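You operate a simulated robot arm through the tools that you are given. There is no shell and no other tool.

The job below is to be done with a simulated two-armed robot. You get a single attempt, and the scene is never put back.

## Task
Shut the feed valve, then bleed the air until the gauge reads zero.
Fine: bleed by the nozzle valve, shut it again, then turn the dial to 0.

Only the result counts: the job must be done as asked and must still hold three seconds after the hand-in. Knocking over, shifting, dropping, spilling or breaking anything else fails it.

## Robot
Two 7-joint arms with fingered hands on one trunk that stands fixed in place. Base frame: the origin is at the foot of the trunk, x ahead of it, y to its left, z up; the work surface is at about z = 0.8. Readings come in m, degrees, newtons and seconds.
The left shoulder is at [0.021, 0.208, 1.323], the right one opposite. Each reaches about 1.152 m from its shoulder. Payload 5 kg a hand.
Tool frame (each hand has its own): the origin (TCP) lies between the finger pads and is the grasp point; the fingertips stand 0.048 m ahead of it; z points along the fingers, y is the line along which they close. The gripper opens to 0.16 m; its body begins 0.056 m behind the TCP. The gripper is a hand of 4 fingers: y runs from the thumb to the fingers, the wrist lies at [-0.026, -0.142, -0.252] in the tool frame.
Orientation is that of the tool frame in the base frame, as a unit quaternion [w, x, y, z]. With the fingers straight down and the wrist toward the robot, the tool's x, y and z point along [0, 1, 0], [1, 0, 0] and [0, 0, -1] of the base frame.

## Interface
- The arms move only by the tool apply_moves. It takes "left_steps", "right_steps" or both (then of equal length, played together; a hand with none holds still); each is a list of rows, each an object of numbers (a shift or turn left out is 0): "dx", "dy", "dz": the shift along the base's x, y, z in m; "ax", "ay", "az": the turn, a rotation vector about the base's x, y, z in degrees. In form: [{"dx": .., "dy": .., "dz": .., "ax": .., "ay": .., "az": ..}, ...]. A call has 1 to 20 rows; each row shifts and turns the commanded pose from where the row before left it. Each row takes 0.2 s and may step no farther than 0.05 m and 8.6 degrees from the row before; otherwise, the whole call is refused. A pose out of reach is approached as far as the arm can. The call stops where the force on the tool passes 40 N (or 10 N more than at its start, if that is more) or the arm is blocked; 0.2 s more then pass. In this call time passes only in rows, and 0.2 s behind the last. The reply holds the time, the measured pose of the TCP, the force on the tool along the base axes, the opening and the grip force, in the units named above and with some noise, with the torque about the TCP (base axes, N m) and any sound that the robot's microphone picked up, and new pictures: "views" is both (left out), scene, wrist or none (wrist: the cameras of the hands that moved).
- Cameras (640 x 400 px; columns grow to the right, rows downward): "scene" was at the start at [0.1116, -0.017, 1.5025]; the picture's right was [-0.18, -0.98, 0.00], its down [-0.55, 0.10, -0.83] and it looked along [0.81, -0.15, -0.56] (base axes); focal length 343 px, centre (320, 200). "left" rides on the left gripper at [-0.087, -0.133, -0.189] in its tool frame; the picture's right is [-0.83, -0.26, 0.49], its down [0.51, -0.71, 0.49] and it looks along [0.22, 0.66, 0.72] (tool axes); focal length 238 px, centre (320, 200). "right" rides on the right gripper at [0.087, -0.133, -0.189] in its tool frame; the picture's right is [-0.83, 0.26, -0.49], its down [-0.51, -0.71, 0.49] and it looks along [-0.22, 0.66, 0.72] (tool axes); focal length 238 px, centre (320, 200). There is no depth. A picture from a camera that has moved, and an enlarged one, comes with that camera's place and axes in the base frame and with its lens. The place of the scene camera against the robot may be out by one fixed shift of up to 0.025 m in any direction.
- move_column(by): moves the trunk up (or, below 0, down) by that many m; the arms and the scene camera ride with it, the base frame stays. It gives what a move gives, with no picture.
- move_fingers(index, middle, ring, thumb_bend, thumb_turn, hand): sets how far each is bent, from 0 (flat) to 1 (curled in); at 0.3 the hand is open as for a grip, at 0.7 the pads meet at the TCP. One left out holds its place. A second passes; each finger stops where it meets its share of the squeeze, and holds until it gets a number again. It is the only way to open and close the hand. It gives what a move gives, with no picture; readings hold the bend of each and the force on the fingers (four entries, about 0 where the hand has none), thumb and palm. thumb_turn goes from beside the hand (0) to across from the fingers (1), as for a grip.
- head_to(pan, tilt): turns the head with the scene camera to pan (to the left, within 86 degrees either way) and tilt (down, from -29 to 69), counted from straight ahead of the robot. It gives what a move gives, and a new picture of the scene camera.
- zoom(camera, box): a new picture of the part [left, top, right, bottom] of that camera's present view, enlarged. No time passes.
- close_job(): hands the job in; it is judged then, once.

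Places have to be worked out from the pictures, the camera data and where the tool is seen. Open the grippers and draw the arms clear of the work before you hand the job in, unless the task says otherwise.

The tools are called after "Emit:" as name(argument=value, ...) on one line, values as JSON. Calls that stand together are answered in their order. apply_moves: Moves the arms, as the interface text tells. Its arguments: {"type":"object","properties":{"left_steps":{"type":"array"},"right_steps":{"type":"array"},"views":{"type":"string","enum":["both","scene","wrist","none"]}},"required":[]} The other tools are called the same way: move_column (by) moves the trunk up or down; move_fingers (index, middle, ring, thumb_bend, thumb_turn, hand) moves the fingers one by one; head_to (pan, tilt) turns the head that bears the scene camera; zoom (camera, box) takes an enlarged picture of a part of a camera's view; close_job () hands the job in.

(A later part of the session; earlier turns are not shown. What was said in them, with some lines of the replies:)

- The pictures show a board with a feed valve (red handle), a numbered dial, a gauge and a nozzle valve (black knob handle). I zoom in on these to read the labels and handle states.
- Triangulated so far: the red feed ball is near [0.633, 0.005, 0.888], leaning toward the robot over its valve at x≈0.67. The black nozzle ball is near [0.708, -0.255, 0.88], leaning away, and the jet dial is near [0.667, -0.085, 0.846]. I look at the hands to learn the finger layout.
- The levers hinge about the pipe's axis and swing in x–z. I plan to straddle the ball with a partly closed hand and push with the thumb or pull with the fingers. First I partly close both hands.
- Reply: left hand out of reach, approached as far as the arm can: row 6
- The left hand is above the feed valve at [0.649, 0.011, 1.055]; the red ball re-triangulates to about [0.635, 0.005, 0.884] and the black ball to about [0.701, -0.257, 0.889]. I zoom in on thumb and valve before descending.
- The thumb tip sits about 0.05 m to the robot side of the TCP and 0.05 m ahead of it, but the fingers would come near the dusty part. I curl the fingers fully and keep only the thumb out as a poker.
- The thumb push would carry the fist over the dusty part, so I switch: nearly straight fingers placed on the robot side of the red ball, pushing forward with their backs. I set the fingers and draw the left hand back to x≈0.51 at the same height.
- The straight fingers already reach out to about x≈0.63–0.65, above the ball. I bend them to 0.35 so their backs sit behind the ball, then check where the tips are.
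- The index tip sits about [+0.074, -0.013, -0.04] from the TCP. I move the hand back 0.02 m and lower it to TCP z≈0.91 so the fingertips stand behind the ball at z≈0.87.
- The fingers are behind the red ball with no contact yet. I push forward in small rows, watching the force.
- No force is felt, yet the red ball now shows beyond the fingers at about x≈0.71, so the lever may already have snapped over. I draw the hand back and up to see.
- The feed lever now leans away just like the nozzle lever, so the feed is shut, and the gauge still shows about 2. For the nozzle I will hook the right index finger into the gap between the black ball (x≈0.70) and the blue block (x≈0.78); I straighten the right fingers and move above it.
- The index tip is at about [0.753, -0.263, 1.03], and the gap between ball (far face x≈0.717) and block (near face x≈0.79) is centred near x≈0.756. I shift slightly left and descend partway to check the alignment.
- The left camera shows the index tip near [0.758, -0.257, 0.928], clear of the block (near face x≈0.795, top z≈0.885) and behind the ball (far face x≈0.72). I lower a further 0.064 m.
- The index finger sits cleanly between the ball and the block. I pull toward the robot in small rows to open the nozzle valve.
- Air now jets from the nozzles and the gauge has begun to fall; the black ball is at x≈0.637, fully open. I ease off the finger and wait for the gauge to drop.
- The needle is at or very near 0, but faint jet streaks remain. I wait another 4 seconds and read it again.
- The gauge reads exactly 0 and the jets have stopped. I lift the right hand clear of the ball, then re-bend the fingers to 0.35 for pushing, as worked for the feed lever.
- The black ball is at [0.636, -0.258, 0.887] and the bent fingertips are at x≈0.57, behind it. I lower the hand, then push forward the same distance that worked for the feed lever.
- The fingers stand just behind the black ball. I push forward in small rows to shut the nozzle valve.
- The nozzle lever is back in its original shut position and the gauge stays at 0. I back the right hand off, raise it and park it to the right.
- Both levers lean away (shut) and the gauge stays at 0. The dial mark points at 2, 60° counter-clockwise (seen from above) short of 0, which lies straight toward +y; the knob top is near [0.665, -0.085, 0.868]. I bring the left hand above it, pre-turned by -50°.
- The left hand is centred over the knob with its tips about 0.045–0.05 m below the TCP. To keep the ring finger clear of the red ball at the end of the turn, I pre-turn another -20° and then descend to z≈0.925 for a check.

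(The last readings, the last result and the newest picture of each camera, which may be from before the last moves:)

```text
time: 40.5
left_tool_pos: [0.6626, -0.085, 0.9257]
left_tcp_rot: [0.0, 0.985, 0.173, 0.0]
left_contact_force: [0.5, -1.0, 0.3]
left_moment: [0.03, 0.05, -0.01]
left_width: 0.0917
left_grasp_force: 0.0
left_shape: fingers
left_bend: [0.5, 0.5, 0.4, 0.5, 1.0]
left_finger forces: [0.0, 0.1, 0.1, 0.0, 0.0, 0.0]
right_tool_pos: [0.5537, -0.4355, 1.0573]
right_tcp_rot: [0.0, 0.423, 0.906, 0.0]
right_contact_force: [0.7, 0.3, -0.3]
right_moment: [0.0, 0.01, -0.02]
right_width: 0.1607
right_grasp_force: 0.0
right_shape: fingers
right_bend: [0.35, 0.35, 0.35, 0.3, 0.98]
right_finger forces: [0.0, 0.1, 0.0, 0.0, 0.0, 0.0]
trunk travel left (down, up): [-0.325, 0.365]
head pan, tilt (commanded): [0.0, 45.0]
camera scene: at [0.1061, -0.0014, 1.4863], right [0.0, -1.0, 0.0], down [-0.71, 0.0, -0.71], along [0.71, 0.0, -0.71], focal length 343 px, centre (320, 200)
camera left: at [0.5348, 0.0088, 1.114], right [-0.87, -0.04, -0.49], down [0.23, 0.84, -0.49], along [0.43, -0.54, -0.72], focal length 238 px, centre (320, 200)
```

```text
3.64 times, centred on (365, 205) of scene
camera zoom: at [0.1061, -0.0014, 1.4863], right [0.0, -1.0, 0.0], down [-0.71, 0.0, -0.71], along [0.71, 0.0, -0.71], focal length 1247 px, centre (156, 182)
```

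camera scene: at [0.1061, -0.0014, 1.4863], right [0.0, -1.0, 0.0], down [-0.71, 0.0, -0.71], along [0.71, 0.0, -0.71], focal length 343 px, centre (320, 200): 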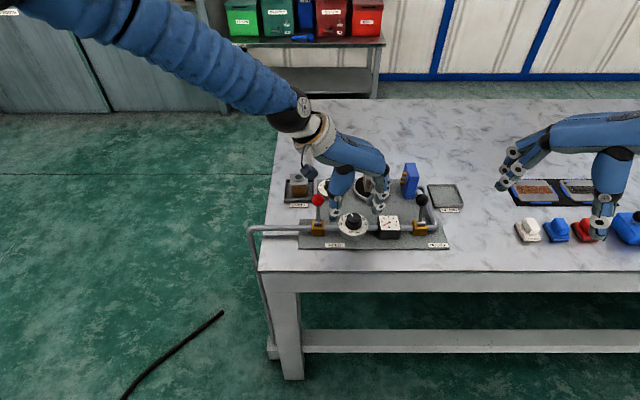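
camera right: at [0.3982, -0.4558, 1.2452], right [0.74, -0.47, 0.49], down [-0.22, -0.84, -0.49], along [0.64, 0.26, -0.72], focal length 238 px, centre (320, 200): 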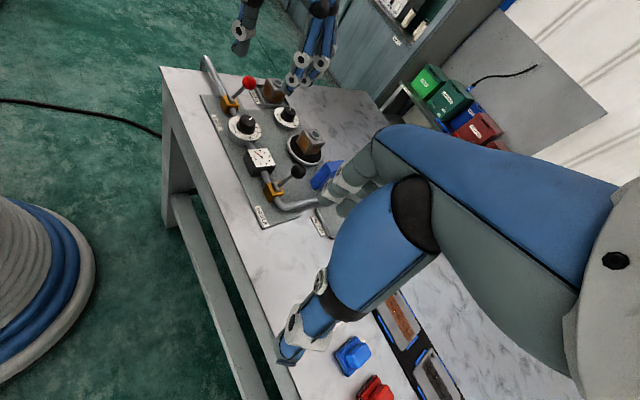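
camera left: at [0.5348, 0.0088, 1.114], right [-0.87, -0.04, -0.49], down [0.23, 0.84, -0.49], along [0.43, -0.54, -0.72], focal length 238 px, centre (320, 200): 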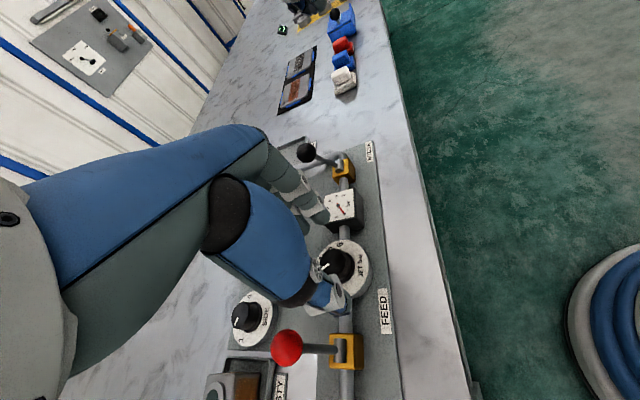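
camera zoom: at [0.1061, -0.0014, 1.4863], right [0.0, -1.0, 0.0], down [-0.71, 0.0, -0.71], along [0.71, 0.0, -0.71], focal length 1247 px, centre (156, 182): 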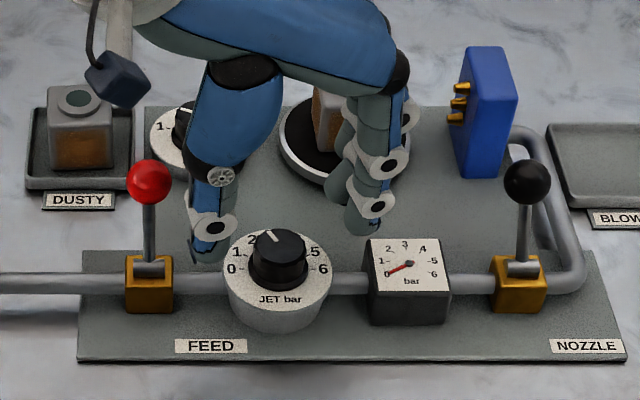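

The thumb tip is near [0.649, -0.036, 0.868] and the index tip near [0.677, -0.141, 0.865], straddling the knob. I zoom in further to pin down the knob's height before the last descent.

Emit:
zoom(camera="right", box=[225, 85, 305, 145])

Emit:
zoom(camera="left", box=[290, 210, 390, 310])

Emit:
zoom(camera="scene", box=[325, 195, 405, 245])

```text
6.67 times, centred on (265, 115) of right
camera zoom: at [0.3982, -0.4544, 1.2459], right [0.73, -0.47, 0.49], down [-0.22, -0.84, -0.49], along [0.64, 0.25, -0.72], focal length 1589 px, centre (687, 767)
```

zoom: 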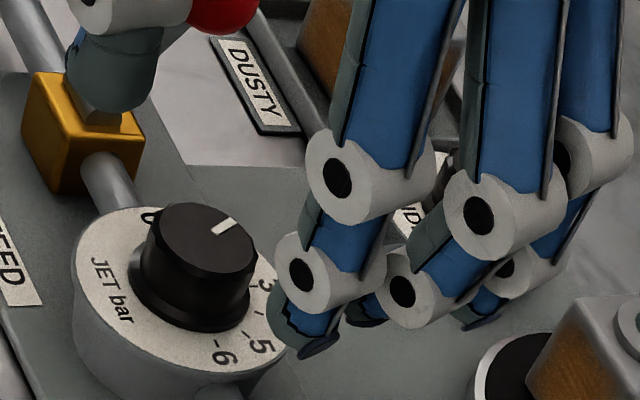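

```text
4.00 times, centred on (340, 260) of left
camera zoom: at [0.5348, 0.0088, 1.114], right [-0.87, -0.04, -0.49], down [0.23, 0.84, -0.49], along [0.43, -0.54, -0.72], focal length 953 px, centre (240, -40)
```

zoom: 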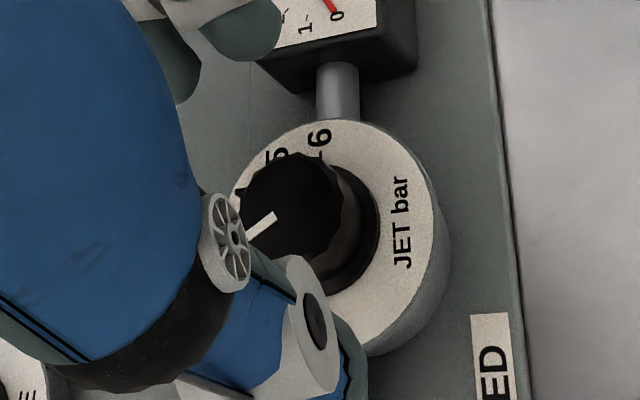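

```text
8.00 times, centred on (365, 220) of scene
camera zoom: at [0.1061, -0.0014, 1.4863], right [0.0, -1.0, 0.0], down [-0.71, 0.0, -0.71], along [0.71, 0.0, -0.71], focal length 2743 px, centre (-40, 40)
```

zoom: 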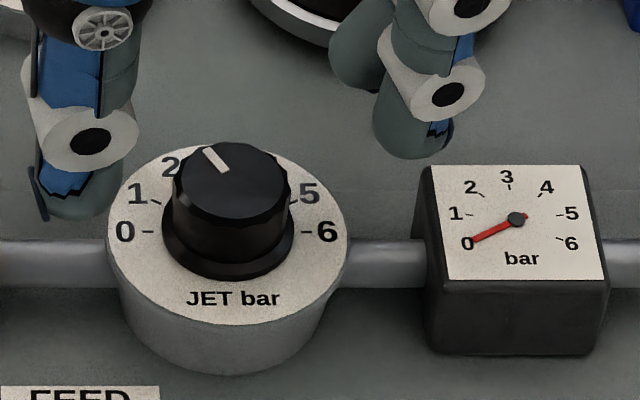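

The knob top is at about z≈0.859 and the dial face at about 0.836; the tips are at about 0.864 now. I close index and thumb slightly, recentre a few millimetres, and lower 0.02 m.

Emit:
move_fingers(hand="left", index=0.54, middle=0.52, ring=0.5, thumb_bend=0.54)

Emit:
apply_moves(left_steps=[{"dx": 0.0016, "dy": 0.004}, {"dz": -0.007}, {"dz": -0.007}, {"dz": -0.006}], views="none")

Emit:
zoom(camera="right", box=[225, 85, 305, 145])

Emit:
zoom(camera="scene", box=[325, 195, 405, 245])

```text
time: 41.5
left_tool_pos: [0.6626, -0.086, 0.9252]
left_tcp_rot: [0.0, 0.985, 0.174, 0.0]
left_contact_force: [0.3, 0.7, -0.2]
left_moment: [-0.03, 0.02, -0.02]
left_width: 0.0752
left_grasp_force: 0.1
left_shape: fingers
left_bend: [0.54, 0.52, 0.5, 0.54, 1.0]
left_finger forces: [0.1, 0.1, 0.1, 0.1, 0.0, 0.1]
right_tool_pos: [0.5538, -0.4355, 1.0566]
right_tcp_rot: [0.0, 0.422, 0.907, -0.001]
right_contact_force: [0.1, 0.3, 0.4]
right_moment: [0.0, 0.03, 0.02]
right_width: 0.1605
right_grasp_force: 0.2
right_shape: fingers
right_bend: [0.35, 0.35, 0.35, 0.3, 0.98]
right_finger forces: [0.0, 0.0, 0.0, 0.0, 0.0, 0.1]
trunk travel left (down, up): [-0.325, 0.365]
head pan, tilt (commanded): [0.0, 45.0]
```

```text
time: 42.5
left_tool_pos: [0.6642, -0.0813, 0.9067]
left_tcp_rot: [-0.001, 0.985, 0.173, 0.0]
left_contact_force: [0.4, 0.0, 0.1]
left_moment: [0.03, 0.0, -0.02]
left_width: 0.0758
left_grasp_force: 0.0
left_shape: fingers
left_bend: [0.54, 0.52, 0.5, 0.54, 1.0]
left_finger forces: [0.0, 0.0, 0.1, 0.0, 0.0, 0.1]
right_tool_pos: [0.5549, -0.4358, 1.0578]
right_tcp_rot: [0.0, 0.422, 0.906, 0.0]
right_contact_force: [0.9, -1.0, 0.2]
right_moment: [0.02, 0.05, -0.05]
right_width: 0.1607
right_grasp_force: 0.1
right_shape: fingers
right_bend: [0.35, 0.35, 0.35, 0.3, 0.98]
right_finger forces: [0.1, 0.1, 0.0, 0.0, 0.1, 0.0]
trunk travel left (down, up): [-0.325, 0.365]
head pan, tilt (commanded): [0.0, 45.0]
```

```text
6.67 times, centred on (265, 115) of right
camera zoom: at [0.3981, -0.4545, 1.2459], right [0.73, -0.47, 0.49], down [-0.22, -0.84, -0.49], along [0.64, 0.25, -0.72], focal length 1589 px, centre (687, 767)
```

zoom: 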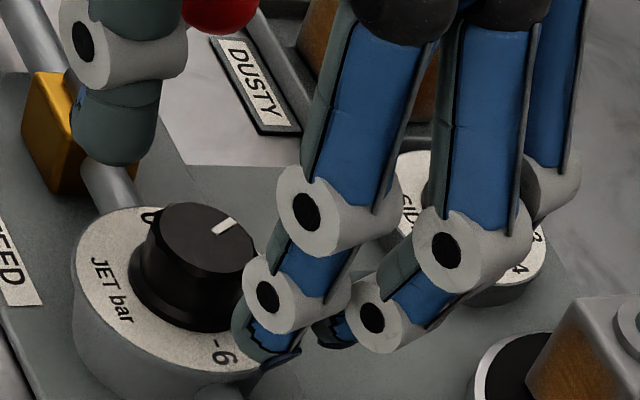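

```text
8.00 times, centred on (365, 220) of scene
camera zoom: at [0.106, -0.0015, 1.4863], right [0.0, -1.0, 0.0], down [-0.71, 0.0, -0.71], along [0.71, 0.0, -0.71], focal length 2743 px, centre (-40, 40)
```

zoom: 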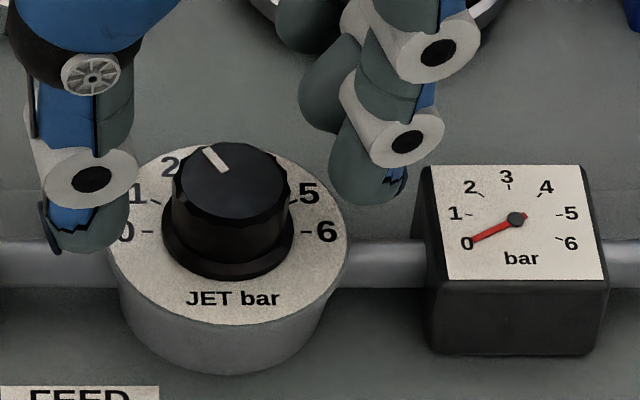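

Both tips are at z≈0.8445, well overlapping the knob (0.836–0.859), and the gap is centred on it. I lower 4 mm more and close index and thumb on the knob.

Emit:
apply_moves(left_steps=[{"dz": -0.004}], views="none")

Emit:
move_fingers(hand="left", index=0.72, thumb_bend=0.72)

Emit:
zoom(camera="right", box=[225, 85, 305, 145])

Emit:
zoom(camera="scene", box=[325, 195, 405, 245])

```text
time: 42.9
left_tool_pos: [0.6637, -0.0826, 0.9023]
left_tcp_rot: [0.0, 0.985, 0.173, -0.001]
left_contact_force: [-0.7, -1.3, -0.5]
left_moment: [-0.03, 0.01, 0.02]
left_width: 0.0755
left_grasp_force: 0.0
left_shape: fingers
left_bend: [0.54, 0.52, 0.5, 0.54, 1.0]
left_finger forces: [0.0, 0.0, 0.0, 0.0, 0.1, 0.0]
right_tool_pos: [0.5545, -0.4358, 1.0563]
right_tcp_rot: [0.0, 0.423, 0.906, 0.0]
right_contact_force: [-0.4, 0.0, -1.2]
right_moment: [0.01, 0.02, 0.01]
right_width: 0.1605
right_grasp_force: 0.1
right_shape: fingers
right_bend: [0.35, 0.35, 0.35, 0.3, 0.98]
right_finger forces: [0.0, 0.0, 0.0, 0.1, 0.0, 0.0]
trunk travel left (down, up): [-0.325, 0.365]
head pan, tilt (commanded): [0.0, 45.0]
```

```text
time: 43.9
left_tool_pos: [0.6634, -0.0811, 0.9032]
left_tcp_rot: [0.0, 0.985, 0.174, 0.0]
left_contact_force: [-2.0, -0.8, -0.2]
left_moment: [0.01, 0.1, -0.02]
left_width: 0.0379
left_grasp_force: 11.8
left_shape: fingers
left_bend: [0.62, 0.52, 0.5, 0.66, 1.0]
left_finger forces: [12.4, 0.0, 0.1, 0.0, 10.4, 0.0]
right_tool_pos: [0.5534, -0.4355, 1.0572]
right_tcp_rot: [-0.001, 0.422, 0.906, 0.0]
right_contact_force: [1.1, 0.2, 0.4]
right_moment: [0.01, 0.0, 0.01]
right_width: 0.1606
right_grasp_force: 0.1
right_shape: fingers
right_bend: [0.35, 0.35, 0.35, 0.3, 0.98]
right_finger forces: [0.0, 0.0, 0.1, 0.0, 0.0, 0.0]
trunk travel left (down, up): [-0.325, 0.365]
head pan, tilt (commanded): [0.0, 45.0]
```

```text
6.67 times, centred on (265, 115) of right
camera zoom: at [0.3977, -0.4545, 1.246], right [0.73, -0.47, 0.49], down [-0.22, -0.84, -0.49], along [0.64, 0.25, -0.72], focal length 1589 px, centre (687, 767)
```

zoom: 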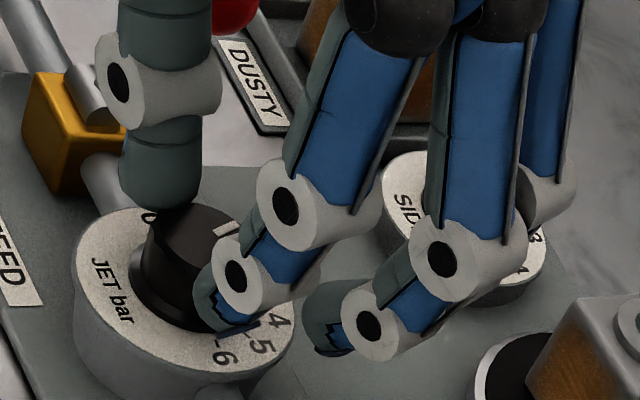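

```text
8.00 times, centred on (365, 220) of scene
camera zoom: at [0.1056, -0.0015, 1.4863], right [0.0, -1.0, 0.0], down [-0.71, 0.0, -0.71], along [0.71, 0.0, -0.71], focal length 2743 px, centre (-40, 40)
```

zoom: 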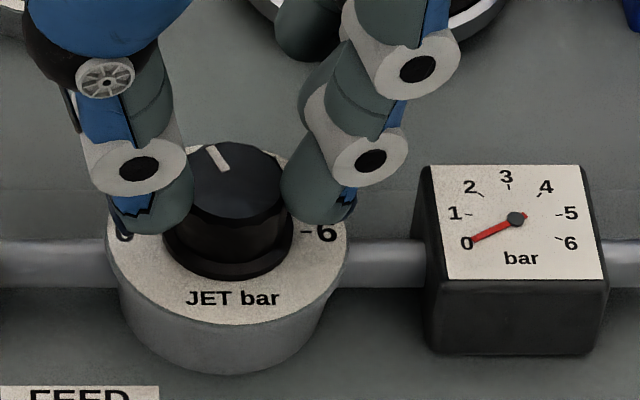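

The knob is firmly pinched (width 0.038, about 11 N). I turn 30° counter-clockwise about the knob axis first, with a small shift to keep the axis centred, then check.

Emit:
apply_moves(left_steps=[{"az": 7.5, "dx": -0.0002, "dy": -0.0006}, {"az": 7.5, "dx": -0.0002, "dy": -0.0006}, {"az": 7.5, "dx": -0.0002, "dy": -0.0006}, {"az": 7.5, "dx": -0.0002, "dy": -0.0006}], views="none")

Emit:
zoom(camera="right", box=[225, 85, 305, 145])

Emit:
zoom(camera="scene", box=[300, 180, 420, 255])

```text
time: 44.9
left_tool_pos: [0.6626, -0.084, 0.9016]
left_tcp_rot: [-0.001, 0.906, 0.423, 0.0]
left_contact_force: [-3.3, 3.3, 0.8]
left_moment: [0.17, 0.16, 0.02]
left_width: 0.0372
left_grasp_force: 11.5
left_shape: fingers
left_bend: [0.63, 0.52, 0.5, 0.66, 1.0]
left_finger forces: [9.5, 0.0, 0.0, 0.0, 13.6, 0.0]
right_tool_pos: [0.5535, -0.4354, 1.0579]
right_tcp_rot: [-0.001, 0.422, 0.906, 0.0]
right_contact_force: [-0.4, -1.1, -0.1]
right_moment: [0.03, -0.01, -0.01]
right_width: 0.1607
right_grasp_force: 0.1
right_shape: fingers
right_bend: [0.35, 0.35, 0.35, 0.3, 0.98]
right_finger forces: [0.0, 0.0, 0.0, 0.1, 0.0, 0.0]
trunk travel left (down, up): [-0.325, 0.365]
head pan, tilt (commanded): [0.0, 45.0]
```

```text
6.67 times, centred on (265, 115) of right
camera zoom: at [0.3975, -0.4548, 1.2459], right [0.73, -0.47, 0.49], down [-0.22, -0.84, -0.49], along [0.64, 0.26, -0.72], focal length 1589 px, centre (687, 767)
```

zoom: 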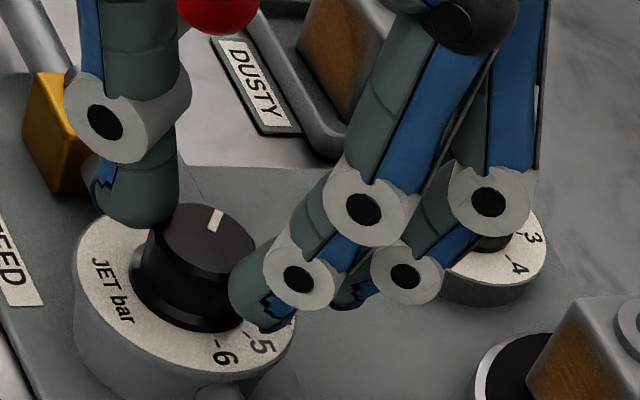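

```text
5.33 times, centred on (360, 218) of scene
camera zoom: at [0.1052, -0.002, 1.4863], right [0.0, -1.0, 0.0], down [-0.71, 0.0, -0.71], along [0.71, 0.0, -0.71], focal length 1828 px, centre (107, 107)
```

zoom: 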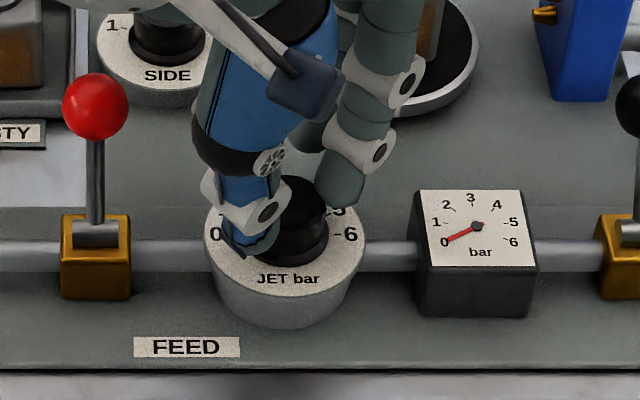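

The mark moved from about 63° to about 41° from zero for a 30° hand turn, so there is some lag or slip. I continue another 22.5° and measure again.

Emit:
apply_moves(left_steps=[{"az": 7.5, "dx": -0.0002, "dy": -0.0006}, {"az": 7.5, "dx": -0.0002, "dy": -0.0006}, {"az": 7.5, "dx": -0.0002, "dy": -0.0006}], views="none")

Emit:
zoom(camera="right", box=[225, 85, 305, 145])

Emit:
zoom(camera="scene", box=[300, 180, 420, 255])

```text
time: 45.7
left_tool_pos: [0.661, -0.0863, 0.9027]
left_tcp_rot: [0.0, 0.806, 0.592, 0.0]
left_contact_force: [-3.5, 4.2, 3.8]
left_moment: [0.22, 0.19, -0.02]
left_width: 0.0371
left_grasp_force: 11.2
left_shape: fingers
left_bend: [0.63, 0.52, 0.5, 0.66, 1.0]
left_finger forces: [9.2, 0.0, 0.0, 0.0, 13.9, 0.0]
right_tool_pos: [0.5542, -0.4342, 1.057]
right_tcp_rot: [-0.001, 0.422, 0.906, 0.0]
right_contact_force: [0.7, -0.5, -0.7]
right_moment: [0.07, -0.01, 0.0]
right_width: 0.1606
right_grasp_force: 0.1
right_shape: fingers
right_bend: [0.35, 0.35, 0.35, 0.3, 0.98]
right_finger forces: [0.0, 0.0, 0.0, 0.0, 0.0, 0.0]
trunk travel left (down, up): [-0.325, 0.365]
head pan, tilt (commanded): [0.0, 45.0]
```

```text
6.67 times, centred on (265, 115) of right
camera zoom: at [0.3976, -0.4546, 1.246], right [0.73, -0.47, 0.49], down [-0.22, -0.84, -0.49], along [0.64, 0.25, -0.72], focal length 1589 px, centre (687, 767)
```

zoom: 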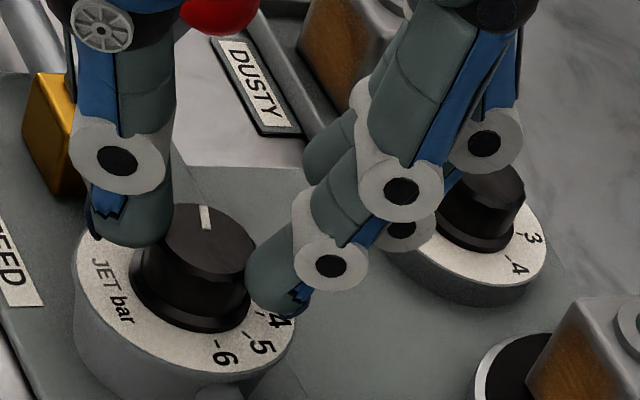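

```text
5.33 times, centred on (360, 218) of scene
camera zoom: at [0.1054, -0.0017, 1.4864], right [0.0, -1.0, 0.0], down [-0.71, 0.0, -0.71], along [0.71, 0.0, -0.71], focal length 1828 px, centre (107, 107)
```

zoom: 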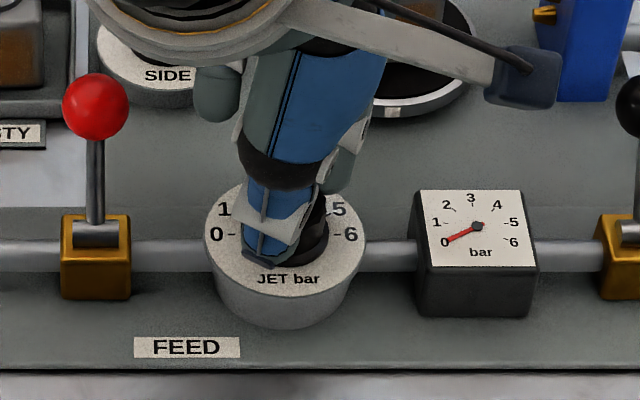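

The mark now points about 10° short of 0, matching the 52.5° hand turn. The ring finger is still over 0.03 m from the red ball, so I turn about 9° more and look again.

Emit:
apply_moves(left_steps=[{"az": 4.5, "dx": -0.0001, "dy": -0.0004}, {"az": 4.5, "dx": -0.0001, "dy": -0.0004}], views="none")

Emit:
zoom(camera="right", box=[229, 103, 269, 133])

Emit:
zoom(camera="scene", box=[300, 180, 420, 255])

```text
time: 46.3
left_tool_pos: [0.663, -0.0859, 0.9035]
left_tcp_rot: [0.0, 0.757, 0.654, 0.0]
left_contact_force: [-1.6, 2.1, 2.1]
left_moment: [0.11, 0.11, 0.02]
left_width: 0.0367
left_grasp_force: 11.0
left_shape: fingers
left_bend: [0.63, 0.52, 0.5, 0.66, 1.0]
left_finger forces: [10.2, 0.0, 0.0, 0.1, 11.8, 0.0]
right_tool_pos: [0.5524, -0.4354, 1.0579]
right_tcp_rot: [0.0, 0.423, 0.906, -0.001]
right_contact_force: [0.3, -0.2, 0.1]
right_moment: [-0.03, 0.0, 0.01]
right_width: 0.1607
right_grasp_force: 0.2
right_shape: fingers
right_bend: [0.35, 0.35, 0.35, 0.3, 0.98]
right_finger forces: [0.0, 0.1, 0.0, 0.0, 0.1, 0.0]
trunk travel left (down, up): [-0.325, 0.365]
head pan, tilt (commanded): [0.0, 45.0]
```

```text
13.33 times, centred on (249, 118) of right
camera zoom: at [0.3976, -0.4543, 1.2461], right [0.73, -0.47, 0.49], down [-0.22, -0.84, -0.49], along [0.64, 0.25, -0.72], focal length 3178 px, centre (1267, 1293)
```

zoom: 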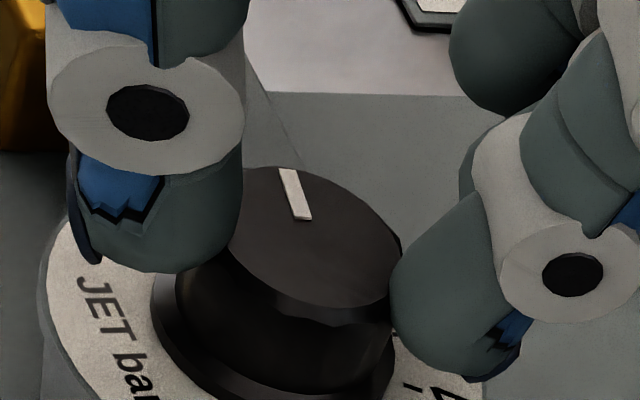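

```text
5.33 times, centred on (360, 218) of scene
camera zoom: at [0.1055, -0.0012, 1.4864], right [0.0, -1.0, 0.0], down [-0.71, 0.0, -0.71], along [0.71, 0.0, -0.71], focal length 1828 px, centre (107, 107)
```

zoom: 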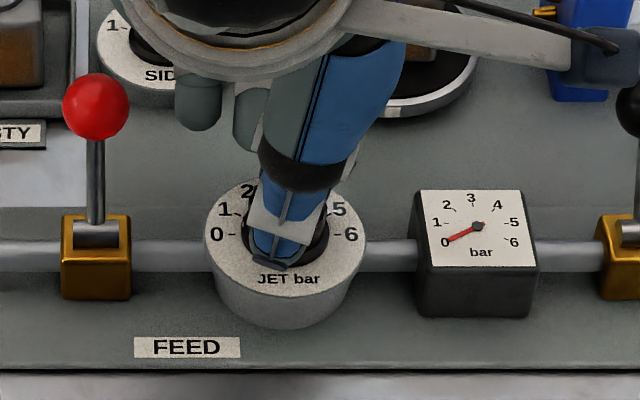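

The mark reads about 10° short of 0 although the hand turned 61°, so it slipped a little. Rather than swing closer to the red ball, I release, turn the open hand back 40°, and re-grip.

Emit:
move_fingers(hand="left", index=0.53, thumb_bend=0.54)

Emit:
apply_moves(left_steps=[{"az": -8, "dy": 0.0004}, {"az": -8, "dy": 0.0004}, {"az": -8, "dy": 0.0004}, {"az": -8, "dy": 0.0004}, {"az": -8, "dy": 0.0004}], views="none")

Emit:
zoom(camera="right", box=[229, 103, 269, 133])

Emit:
zoom(camera="scene", box=[325, 195, 405, 245])

```text
time: 47.3
left_tool_pos: [0.662, -0.087, 0.903]
left_tcp_rot: [0.0, 0.758, 0.652, 0.0]
left_contact_force: [0.9, 0.3, -0.2]
left_moment: [0.0, -0.02, -0.02]
left_width: 0.0762
left_grasp_force: 0.0
left_shape: fingers
left_bend: [0.53, 0.52, 0.5, 0.54, 1.0]
left_finger forces: [0.0, 0.1, 0.0, 0.0, 0.0, 0.1]
right_tool_pos: [0.5544, -0.4349, 1.0576]
right_tcp_rot: [0.001, 0.423, 0.906, 0.0]
right_contact_force: [-0.4, -0.8, 0.2]
right_moment: [-0.01, -0.01, 0.04]
right_width: 0.1606
right_grasp_force: 0.1
right_shape: fingers
right_bend: [0.35, 0.35, 0.35, 0.3, 0.98]
right_finger forces: [0.0, 0.1, 0.0, 0.0, 0.0, 0.0]
trunk travel left (down, up): [-0.325, 0.365]
head pan, tilt (commanded): [0.0, 45.0]
```

```text
time: 48.5
left_tool_pos: [0.6617, -0.0846, 0.9023]
left_tcp_rot: [0.0, 0.935, 0.354, 0.0]
left_contact_force: [-0.7, 0.7, 0.0]
left_moment: [0.02, 0.07, 0.01]
left_width: 0.0762
left_grasp_force: 0.1
left_shape: fingers
left_bend: [0.53, 0.52, 0.5, 0.54, 1.0]
left_finger forces: [0.1, 0.0, 0.0, 0.0, 0.0, 0.0]
right_tool_pos: [0.5541, -0.4346, 1.0558]
right_tcp_rot: [0.001, 0.422, 0.906, 0.0]
right_contact_force: [0.8, 0.9, 1.0]
right_moment: [-0.05, 0.02, 0.02]
right_width: 0.1608
right_grasp_force: 0.1
right_shape: fingers
right_bend: [0.35, 0.35, 0.35, 0.3, 0.98]
right_finger forces: [0.1, 0.1, 0.0, 0.0, 0.0, 0.0]
trunk travel left (down, up): [-0.325, 0.365]
head pan, tilt (commanded): [0.0, 45.0]
```

```text
13.33 times, centred on (249, 118) of right
camera zoom: at [0.3984, -0.4538, 1.2461], right [0.73, -0.47, 0.49], down [-0.22, -0.84, -0.49], along [0.64, 0.25, -0.72], focal length 3178 px, centre (1267, 1293)
```

zoom: 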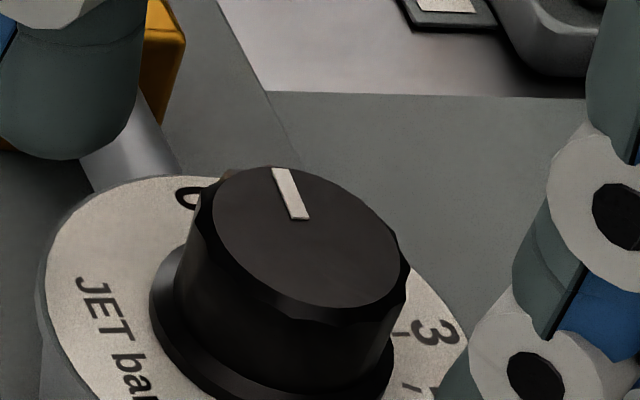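

```text
8.00 times, centred on (365, 220) of scene
camera zoom: at [0.1064, -0.0006, 1.4863], right [0.0, -1.0, 0.0], down [-0.71, 0.0, -0.71], along [0.71, 0.0, -0.71], focal length 2743 px, centre (-40, 40)
```

zoom: 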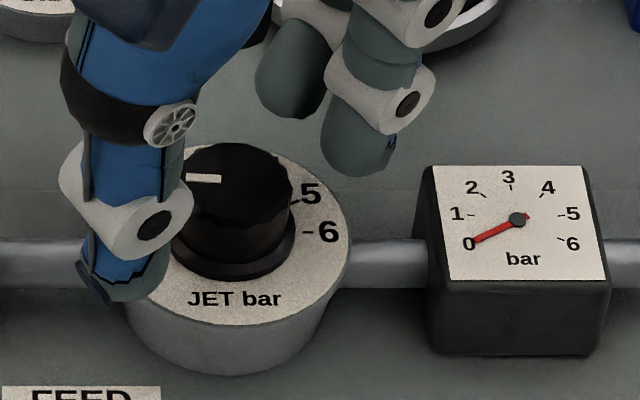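

After release the mark is about 6.4° short of 0 in both views. I re-grip with index and thumb at this new hand angle and turn about 10°.

Emit:
move_fingers(hand="left", index=0.75, thumb_bend=0.75)

Emit:
zoom(camera="right", box=[229, 103, 269, 133])

Emit:
apply_moves(left_steps=[{"az": 5, "dx": -0.0002, "dy": -0.0004}, {"az": 5, "dx": -0.0002, "dy": -0.0004}], views="none")

Emit:
zoom(camera="right", box=[229, 103, 269, 133])

Emit:
zoom(camera="scene", box=[325, 195, 405, 245])

```text
time: 49.5
left_tool_pos: [0.6613, -0.084, 0.9017]
left_tcp_rot: [0.0, 0.935, 0.355, 0.0]
left_contact_force: [-6.5, 7.4, 2.9]
left_moment: [0.28, 0.26, 0.05]
left_width: 0.0356
left_grasp_force: 14.9
left_shape: fingers
left_bend: [0.63, 0.52, 0.5, 0.67, 1.0]
left_finger forces: [10.9, 0.0, 0.1, 0.1, 18.7, 0.0]
right_tool_pos: [0.5532, -0.4343, 1.0568]
right_tcp_rot: [0.0, 0.423, 0.906, 0.0]
right_contact_force: [0.4, -0.9, -0.1]
right_moment: [-0.01, -0.02, -0.01]
right_width: 0.1608
right_grasp_force: 0.0
right_shape: fingers
right_bend: [0.35, 0.35, 0.35, 0.3, 0.98]
right_finger forces: [0.0, 0.0, 0.1, 0.0, 0.0, 0.0]
trunk travel left (down, up): [-0.325, 0.365]
head pan, tilt (commanded): [0.0, 45.0]
```

```text
13.33 times, centred on (249, 118) of right
camera zoom: at [0.3973, -0.454, 1.2463], right [0.73, -0.47, 0.49], down [-0.22, -0.84, -0.49], along [0.64, 0.25, -0.72], focal length 3178 px, centre (1267, 1293)
```

zoom: 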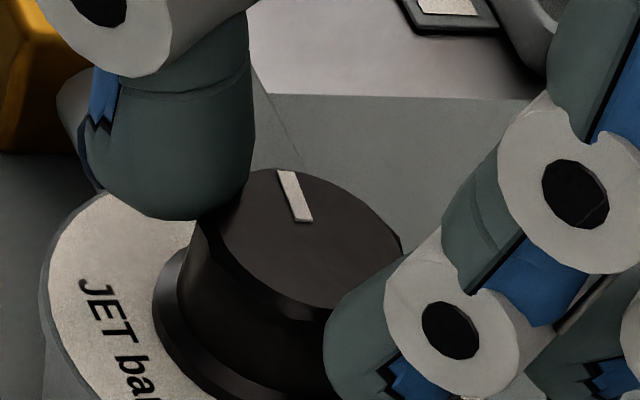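

```text
time: 50.1
left_tool_pos: [0.6594, -0.0865, 0.9014]
left_tcp_rot: [0.0, 0.901, 0.434, 0.0]
left_contact_force: [-9.4, 6.0, 4.0]
left_moment: [0.26, 0.4, -0.04]
left_width: 0.0358
left_grasp_force: 15.8
left_shape: fingers
left_bend: [0.63, 0.52, 0.5, 0.67, 1.0]
left_finger forces: [11.2, 0.1, 0.0, 0.0, 19.2, 0.0]
right_tool_pos: [0.5534, -0.4343, 1.0582]
right_tcp_rot: [0.0, 0.422, 0.907, 0.0]
right_contact_force: [0.1, 0.3, -0.2]
right_moment: [0.01, 0.0, -0.01]
right_width: 0.1607
right_grasp_force: 0.0
right_shape: fingers
right_bend: [0.35, 0.35, 0.35, 0.3, 0.98]
right_finger forces: [0.1, 0.0, 0.1, 0.0, 0.0, 0.0]
trunk travel left (down, up): [-0.325, 0.365]
head pan, tilt (commanded): [0.0, 45.0]
```

```text
13.33 times, centred on (249, 118) of right
camera zoom: at [0.397, -0.4543, 1.2464], right [0.73, -0.47, 0.49], down [-0.22, -0.84, -0.49], along [0.64, 0.25, -0.72], focal length 3178 px, centre (1267, 1293)
```

zoom: 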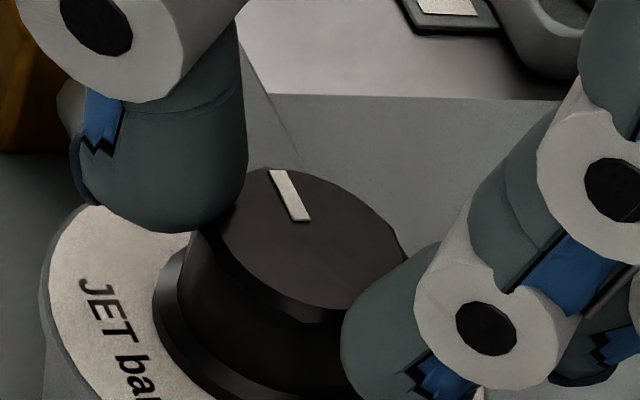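

```text
8.00 times, centred on (365, 220) of scene
camera zoom: at [0.1046, -0.0012, 1.4864], right [0.0, -1.0, 0.0], down [-0.71, 0.0, -0.71], along [0.71, 0.0, -0.71], focal length 2743 px, centre (-40, 40)
```

zoom: 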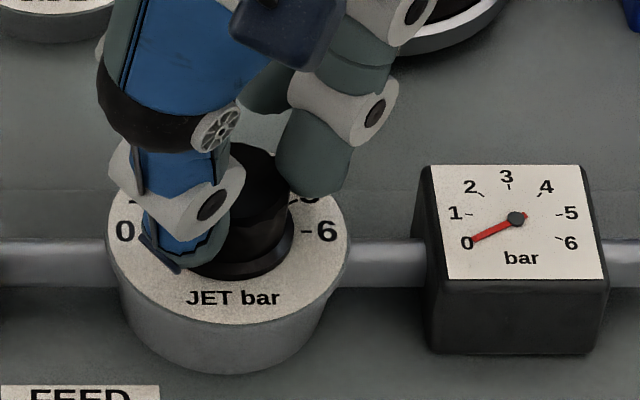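

The mark is now about 1.4° short of 0. I turn 2.5° more, release, and read it unobstructed.

Emit:
apply_moves(left_steps=[{"az": 2.5, "dx": 0.0, "dy": -0.0002}], views="none")

Emit:
zoom(camera="right", box=[229, 103, 269, 133])

Emit:
move_fingers(hand="left", index=0.53, thumb_bend=0.52)

Emit:
zoom(camera="right", box=[229, 103, 269, 133])

Emit:
zoom(camera="scene", box=[325, 195, 405, 245])

```text
time: 50.5
left_tool_pos: [0.6614, -0.0863, 0.9021]
left_tcp_rot: [-0.001, 0.891, 0.454, -0.001]
left_contact_force: [-9.9, 5.8, 3.7]
left_moment: [0.32, 0.38, -0.06]
left_width: 0.0352
left_grasp_force: 15.2
left_shape: fingers
left_bend: [0.63, 0.52, 0.5, 0.67, 1.0]
left_finger forces: [11.3, 0.0, 0.1, 0.0, 19.5, 0.1]
right_tool_pos: [0.5523, -0.4358, 1.0572]
right_tcp_rot: [0.0, 0.422, 0.906, 0.0]
right_contact_force: [0.3, -0.8, -0.4]
right_moment: [0.04, -0.03, -0.03]
right_width: 0.1607
right_grasp_force: 0.0
right_shape: fingers
right_bend: [0.35, 0.35, 0.35, 0.3, 0.98]
right_finger forces: [0.0, 0.0, 0.0, 0.0, 0.0, 0.0]
trunk travel left (down, up): [-0.325, 0.365]
head pan, tilt (commanded): [0.0, 45.0]
```

```text
13.33 times, centred on (249, 118) of right
camera zoom: at [0.3968, -0.4549, 1.2462], right [0.73, -0.47, 0.49], down [-0.22, -0.84, -0.49], along [0.64, 0.25, -0.72], focal length 3178 px, centre (1267, 1293)
```

zoom: 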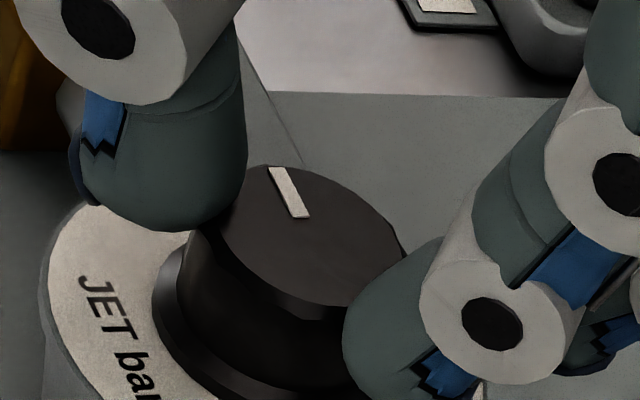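

```text
time: 51.5
left_tool_pos: [0.6615, -0.0854, 0.902]
left_tcp_rot: [0.0, 0.891, 0.454, 0.0]
left_contact_force: [0.1, 0.8, -0.1]
left_moment: [-0.04, 0.01, 0.0]
left_width: 0.0806
left_grasp_force: 0.0
left_shape: fingers
left_bend: [0.53, 0.52, 0.5, 0.52, 1.0]
left_finger forces: [0.1, 0.0, 0.0, 0.0, 0.1, 0.0]
right_tool_pos: [0.5539, -0.4345, 1.058]
right_tcp_rot: [-0.001, 0.423, 0.906, 0.0]
right_contact_force: [-0.3, 0.8, 1.0]
right_moment: [0.0, 0.0, -0.01]
right_width: 0.1607
right_grasp_force: 0.0
right_shape: fingers
right_bend: [0.35, 0.35, 0.35, 0.3, 0.98]
right_finger forces: [0.0, 0.0, 0.0, 0.0, 0.0, 0.0]
trunk travel left (down, up): [-0.325, 0.365]
head pan, tilt (commanded): [0.0, 45.0]
```

```text
13.33 times, centred on (249, 118) of right
camera zoom: at [0.3978, -0.4544, 1.246], right [0.73, -0.47, 0.49], down [-0.22, -0.84, -0.49], along [0.64, 0.25, -0.72], focal length 3178 px, centre (1267, 1293)
```

zoom: 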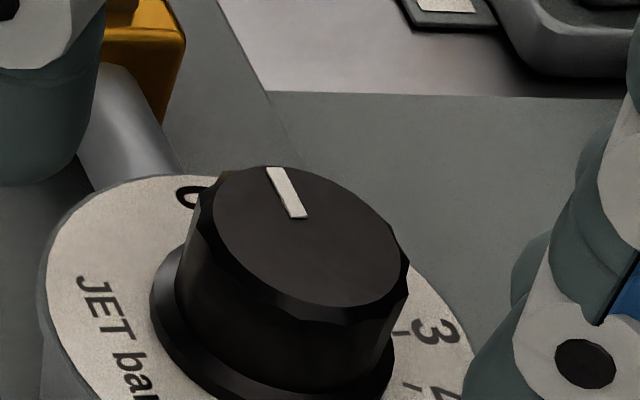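

```text
8.00 times, centred on (365, 220) of scene
camera zoom: at [0.1057, -0.0014, 1.4863], right [0.0, -1.0, 0.0], down [-0.71, 0.0, -0.71], along [0.71, 0.0, -0.71], focal length 2743 px, centre (-40, 40)
```

zoom: 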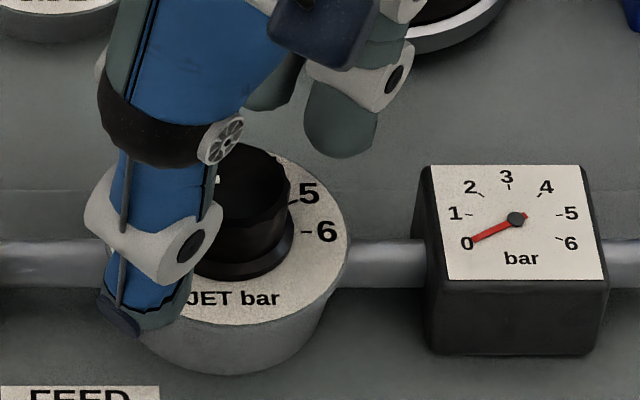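

The mark now looks within about 3° of 0 after release. I rotate the open hand back so the scene camera can see the mark clearly.

Emit:
apply_moves(left_steps=[{"az": -8, "dx": 0.0003, "dy": 0.0008}, {"az": -8, "dx": 0.0003, "dy": 0.0008}, {"az": -8, "dx": 0.0003, "dy": 0.0004}], views="none")

Emit:
zoom(camera="scene", box=[333, 205, 373, 230])

Emit:
zoom(camera="right", box=[233, 107, 263, 130])

Emit:
zoom(camera="left", box=[290, 210, 410, 310])

```text
time: 52.3
left_tool_pos: [0.6629, -0.0833, 0.9015]
left_tcp_rot: [0.0, 0.966, 0.258, -0.001]
left_contact_force: [-0.2, -0.2, 1.0]
left_moment: [0.01, 0.01, 0.01]
left_width: 0.0803
left_grasp_force: 0.1
left_shape: fingers
left_bend: [0.53, 0.52, 0.5, 0.52, 1.0]
left_finger forces: [0.0, 0.0, 0.0, 0.0, 0.1, 0.0]
right_tool_pos: [0.5548, -0.435, 1.0571]
right_tcp_rot: [-0.001, 0.423, 0.906, -0.001]
right_contact_force: [0.2, -0.1, 0.9]
right_moment: [-0.09, 0.07, -0.01]
right_width: 0.1605
right_grasp_force: 0.0
right_shape: fingers
right_bend: [0.35, 0.35, 0.35, 0.3, 0.98]
right_finger forces: [0.0, 0.0, 0.0, 0.0, 0.1, 0.0]
trunk travel left (down, up): [-0.325, 0.365]
head pan, tilt (commanded): [0.0, 45.0]
```

```text
16.00 times, centred on (353, 218) of scene
camera zoom: at [0.1065, -0.0003, 1.4863], right [0.0, -1.0, 0.0], down [-0.71, 0.0, -0.71], along [0.71, 0.0, -0.71], focal length 5485 px, centre (-208, -80)
```

zoom: 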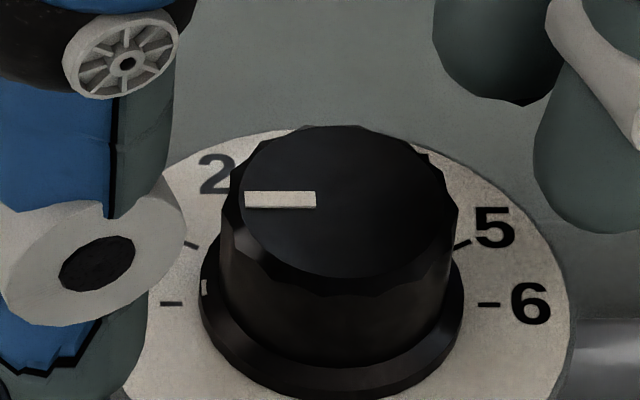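

```text
16.00 times, centred on (248, 118) of right
camera zoom: at [0.3985, -0.4535, 1.2461], right [0.74, -0.47, 0.49], down [-0.22, -0.84, -0.49], along [0.64, 0.25, -0.72], focal length 3814 px, centre (1472, 1504)
```

zoom: 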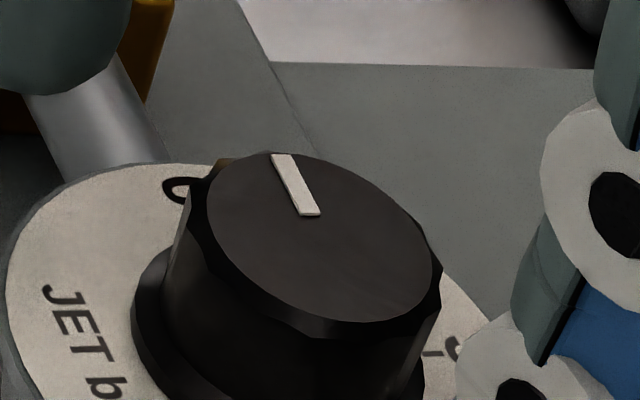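

```text
4.00 times, centred on (350, 260) of left
camera zoom: at [0.5211, -0.0115, 1.0901], right [-0.85, -0.19, -0.49], down [0.08, 0.87, -0.49], along [0.52, -0.46, -0.72], focal length 953 px, centre (200, -40)
```

zoom: 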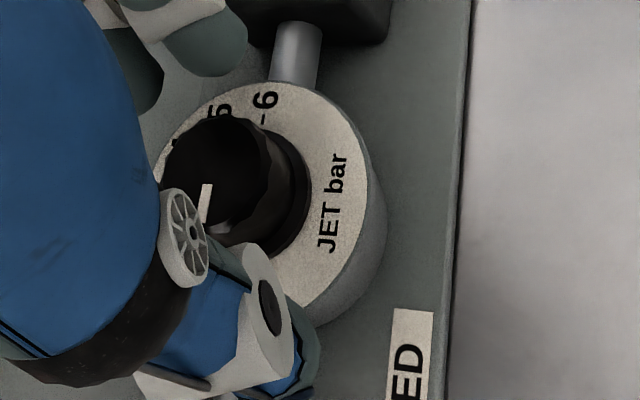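

The scene view shows the mark parallel to the line of the 0 and 6 ticks, pointing straight at 0 (within about 1°). I open the left hand slightly more and lift it straight up, clear of the dial.

Emit:
move_fingers(hand="left", index=0.49, thumb_bend=0.48)

Emit:
apply_moves(left_steps=[{"dz": 0.02}, {"dz": 0.03}, {"dz": 0.03}, {"dz": 0.04}, {"dz": 0.04}, {"dz": 0.03, "dy": 0.01}, {"dx": -0.016, "dy": 0.025, "az": 5}, {"dx": -0.016, "dy": 0.025, "az": 5}, {"dx": -0.016, "dy": 0.025, "az": 5}, {"dx": -0.016, "dy": 0.025, "az": 5}, {"dx": -0.016, "dy": 0.025, "az": 5}, {"dx": -0.016, "dy": 0.025, "az": 5}, {"dx": -0.016, "dy": 0.025, "az": 5}, {"dx": -0.016, "dy": 0.025, "az": 5}, {"dx": -0.016, "dy": 0.025, "az": 5}, {"dx": -0.016, "dy": 0.025, "az": 5}], views="scene")

Emit:
zoom(camera="scene", box=[290, 160, 460, 260])

Emit:
zoom(camera="scene", box=[333, 205, 373, 230])

```text
time: 53.3
left_tool_pos: [0.6625, -0.0837, 0.902]
left_tcp_rot: [0.0, 0.966, 0.258, 0.0]
left_contact_force: [-0.2, 0.3, 0.6]
left_moment: [0.01, -0.03, 0.03]
left_width: 0.0965
left_grasp_force: 0.0
left_shape: fingers
left_bend: [0.49, 0.52, 0.5, 0.48, 1.0]
left_finger forces: [0.0, 0.1, 0.0, 0.0, 0.0, 0.1]
right_tool_pos: [0.5531, -0.4354, 1.0567]
right_tcp_rot: [0.0, 0.422, 0.906, 0.0]
right_contact_force: [0.2, -0.2, -0.3]
right_moment: [-0.02, 0.02, -0.01]
right_width: 0.1607
right_grasp_force: 0.1
right_shape: fingers
right_bend: [0.35, 0.35, 0.35, 0.3, 0.98]
right_finger forces: [0.0, 0.1, 0.1, 0.1, 0.0, 0.0]
trunk travel left (down, up): [-0.325, 0.365]
head pan, tilt (commanded): [0.0, 45.0]
```

```text
time: 56.7
left_tool_pos: [0.5015, 0.1759, 1.0936]
left_tcp_rot: [0.001, 0.766, 0.643, 0.001]
left_contact_force: [-0.4, 0.3, -0.2]
left_moment: [0.01, -0.04, 0.01]
left_width: 0.0969
left_grasp_force: 0.1
left_shape: fingers
left_bend: [0.49, 0.52, 0.5, 0.48, 1.0]
left_finger forces: [0.1, 0.0, 0.0, 0.1, 0.1, 0.1]
right_tool_pos: [0.5528, -0.4346, 1.058]
right_tcp_rot: [0.001, 0.423, 0.906, 0.0]
right_contact_force: [-0.1, -0.1, -0.2]
right_moment: [-0.02, -0.04, 0.0]
right_width: 0.1606
right_grasp_force: 0.0
right_shape: fingers
right_bend: [0.35, 0.35, 0.35, 0.3, 0.98]
right_finger forces: [0.1, 0.0, 0.0, 0.0, 0.0, 0.0]
trunk travel left (down, up): [-0.325, 0.365]
head pan, tilt (commanded): [0.0, 45.0]
camera scene: at [0.1048, -0.001, 1.4864], right [0.0, -1.0, 0.0], down [-0.71, 0.0, -0.71], along [0.71, 0.0, -0.71], focal length 343 px, centre (320, 200)
```

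scene: 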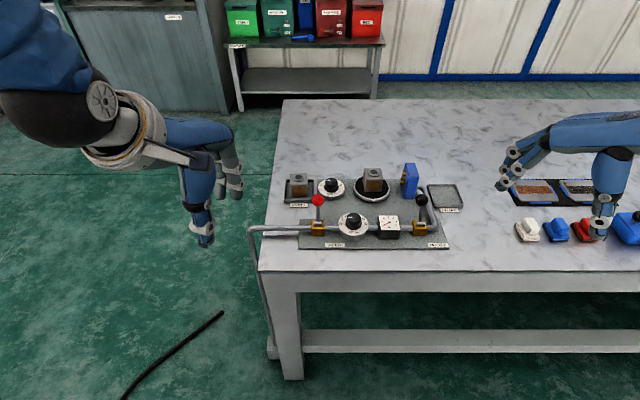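

```text
3.76 times, centred on (375, 210) of scene
camera zoom: at [0.1048, -0.001, 1.4864], right [0.0, -1.0, 0.0], down [-0.71, 0.0, -0.71], along [0.71, 0.0, -0.71], focal length 1291 px, centre (113, 162)
```

zoom: 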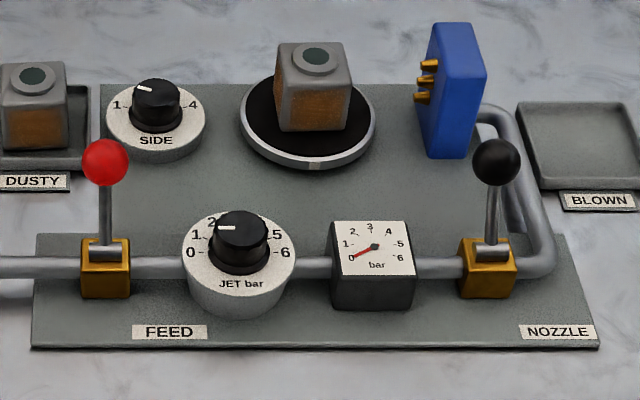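

```text
16.00 times, centred on (353, 218) of scene
camera zoom: at [0.1048, -0.001, 1.4864], right [0.0, -1.0, 0.0], down [-0.71, 0.0, -0.71], along [0.71, 0.0, -0.71], focal length 5485 px, centre (-208, -80)
```

zoom: 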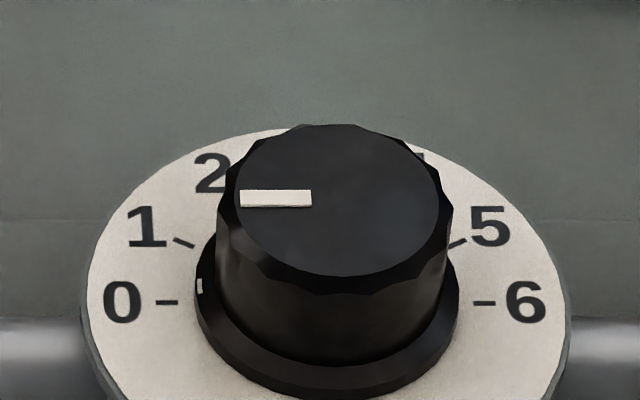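

The mark points straight at 0, the gauge reads 0, both levers are in the shut position, and nothing else has moved. I open both hands fully and raise the arms further clear.

Emit:
move_fingers(hand="left", index=0.3, middle=0.3, ring=0.3, thumb_bend=0.3)

Emit:
move_fingers(hand="right", index=0.3, middle=0.3, ring=0.3, thumb_bend=0.3)

Emit:
apply_moves(left_steps=[{"dz": 0.03}, {"dz": 0.03}, {"dz": 0.0}, {"dz": 0.0}], right_steps=[{"dz": 0.03}, {"dz": 0.03}, {"dz": 0.03}, {"dz": 0.0}], views="scene")

Emit:
zoom(camera="scene", box=[270, 150, 470, 270])

```text
time: 57.7
left_tool_pos: [0.5035, 0.175, 1.0919]
left_tcp_rot: [0.0, 0.766, 0.643, 0.001]
left_contact_force: [0.3, -0.3, -0.2]
left_moment: [0.02, 0.01, 0.0]
left_width: 0.1697
left_grasp_force: 0.1
left_shape: fingers
left_bend: [0.3, 0.3, 0.3, 0.3, 0.98]
left_finger forces: [0.0, 0.0, 0.1, 0.0, 0.0, 0.0]
right_tool_pos: [0.5531, -0.4348, 1.0572]
right_tcp_rot: [0.0, 0.422, 0.907, 0.0]
right_contact_force: [-1.0, -0.5, -0.5]
right_moment: [-0.01, -0.02, 0.0]
right_width: 0.1607
right_grasp_force: 0.1
right_shape: fingers
right_bend: [0.35, 0.35, 0.35, 0.3, 0.98]
right_finger forces: [0.0, 0.0, 0.0, 0.0, 0.1, 0.1]
trunk travel left (down, up): [-0.325, 0.365]
head pan, tilt (commanded): [0.0, 45.0]
```

```text
time: 58.7
left_tool_pos: [0.5025, 0.1748, 1.0905]
left_tcp_rot: [0.0, 0.766, 0.643, 0.0]
left_contact_force: [-0.5, -0.2, 0.2]
left_moment: [0.01, -0.02, 0.01]
left_width: 0.1698
left_grasp_force: 0.0
left_shape: fingers
left_bend: [0.3, 0.3, 0.3, 0.3, 0.98]
left_finger forces: [0.0, 0.0, 0.0, 0.0, 0.1, 0.0]
right_tool_pos: [0.5537, -0.435, 1.0567]
right_tcp_rot: [0.0, 0.422, 0.907, 0.0]
right_contact_force: [0.4, -0.6, -0.3]
right_moment: [0.02, 0.01, 0.02]
right_width: 0.1697
right_grasp_force: 0.0
right_shape: fingers
right_bend: [0.3, 0.3, 0.3, 0.3, 0.98]
right_finger forces: [0.1, 0.1, 0.1, 0.0, 0.0, 0.0]
trunk travel left (down, up): [-0.325, 0.365]
head pan, tilt (commanded): [0.0, 45.0]
```

```text
time: 59.7
left_tool_pos: [0.5025, 0.1757, 1.1533]
left_tcp_rot: [0.0, 0.766, 0.642, 0.0]
left_contact_force: [0.1, -0.3, 0.3]
left_moment: [0.03, 0.01, -0.02]
left_width: 0.1697
left_grasp_force: 0.0
left_shape: fingers
left_bend: [0.3, 0.3, 0.3, 0.3, 0.98]
left_finger forces: [0.0, 0.1, 0.1, 0.1, 0.0, 0.0]
right_tool_pos: [0.5534, -0.4347, 1.1474]
right_tcp_rot: [0.0, 0.423, 0.906, 0.0]
right_contact_force: [0.2, -0.3, 0.0]
right_moment: [0.04, -0.03, 0.0]
right_width: 0.1699
right_grasp_force: 0.1
right_shape: fingers
right_bend: [0.3, 0.3, 0.3, 0.3, 0.98]
right_finger forces: [0.0, 0.0, 0.0, 0.0, 0.1, 0.0]
trunk travel left (down, up): [-0.325, 0.365]
head pan, tilt (commanded): [0.0, 45.0]
camera scene: at [0.1056, -0.0018, 1.4863], right [0.0, -1.0, 0.0], down [-0.71, 0.0, -0.71], along [0.71, 0.0, -0.71], focal length 343 px, centre (320, 200)
```

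scene: 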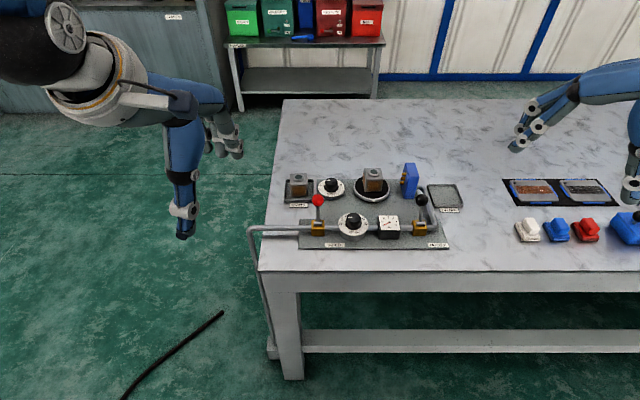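

```text
3.20 times, centred on (370, 210) of scene
camera zoom: at [0.1056, -0.0018, 1.4863], right [0.0, -1.0, 0.0], down [-0.71, 0.0, -0.71], along [0.71, 0.0, -0.71], focal length 1097 px, centre (160, 168)
```

zoom: 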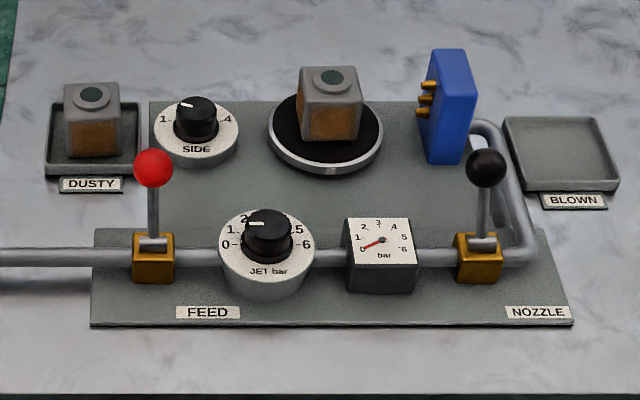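

Feed valve shut, nozzle valve shut again, gauge at 0, jet dial at 0; the parts stand where they were and both hands are open and clear. I hand the job in.

Emit:
close_job()

```text
The job is handed in.
```

I handed the job in with the feed valve shut, the nozzle valve shut again, the gauge at 0 and the jet dial at 0.

- **Feed valve:** I pushed the lever over, and it settled in the same position as the shut nozzle lever.
- **Bleed:** I opened the nozzle valve and held it about 8 seconds. The needle reached 0 and the jets stopped, then I pushed the valve shut again.
- **Dial:** It started at 2. My first turn slipped and stopped a little short, so I gripped it again and finished. In the last close-up the mark pointed straight at 0, within about 1 degree.

In the final picture the workpieces, trays and side dial look unmoved. Both hands were open and clear of the work. The tool confirmed the hand-in but gave no verdict, so I don't know how it was judged.
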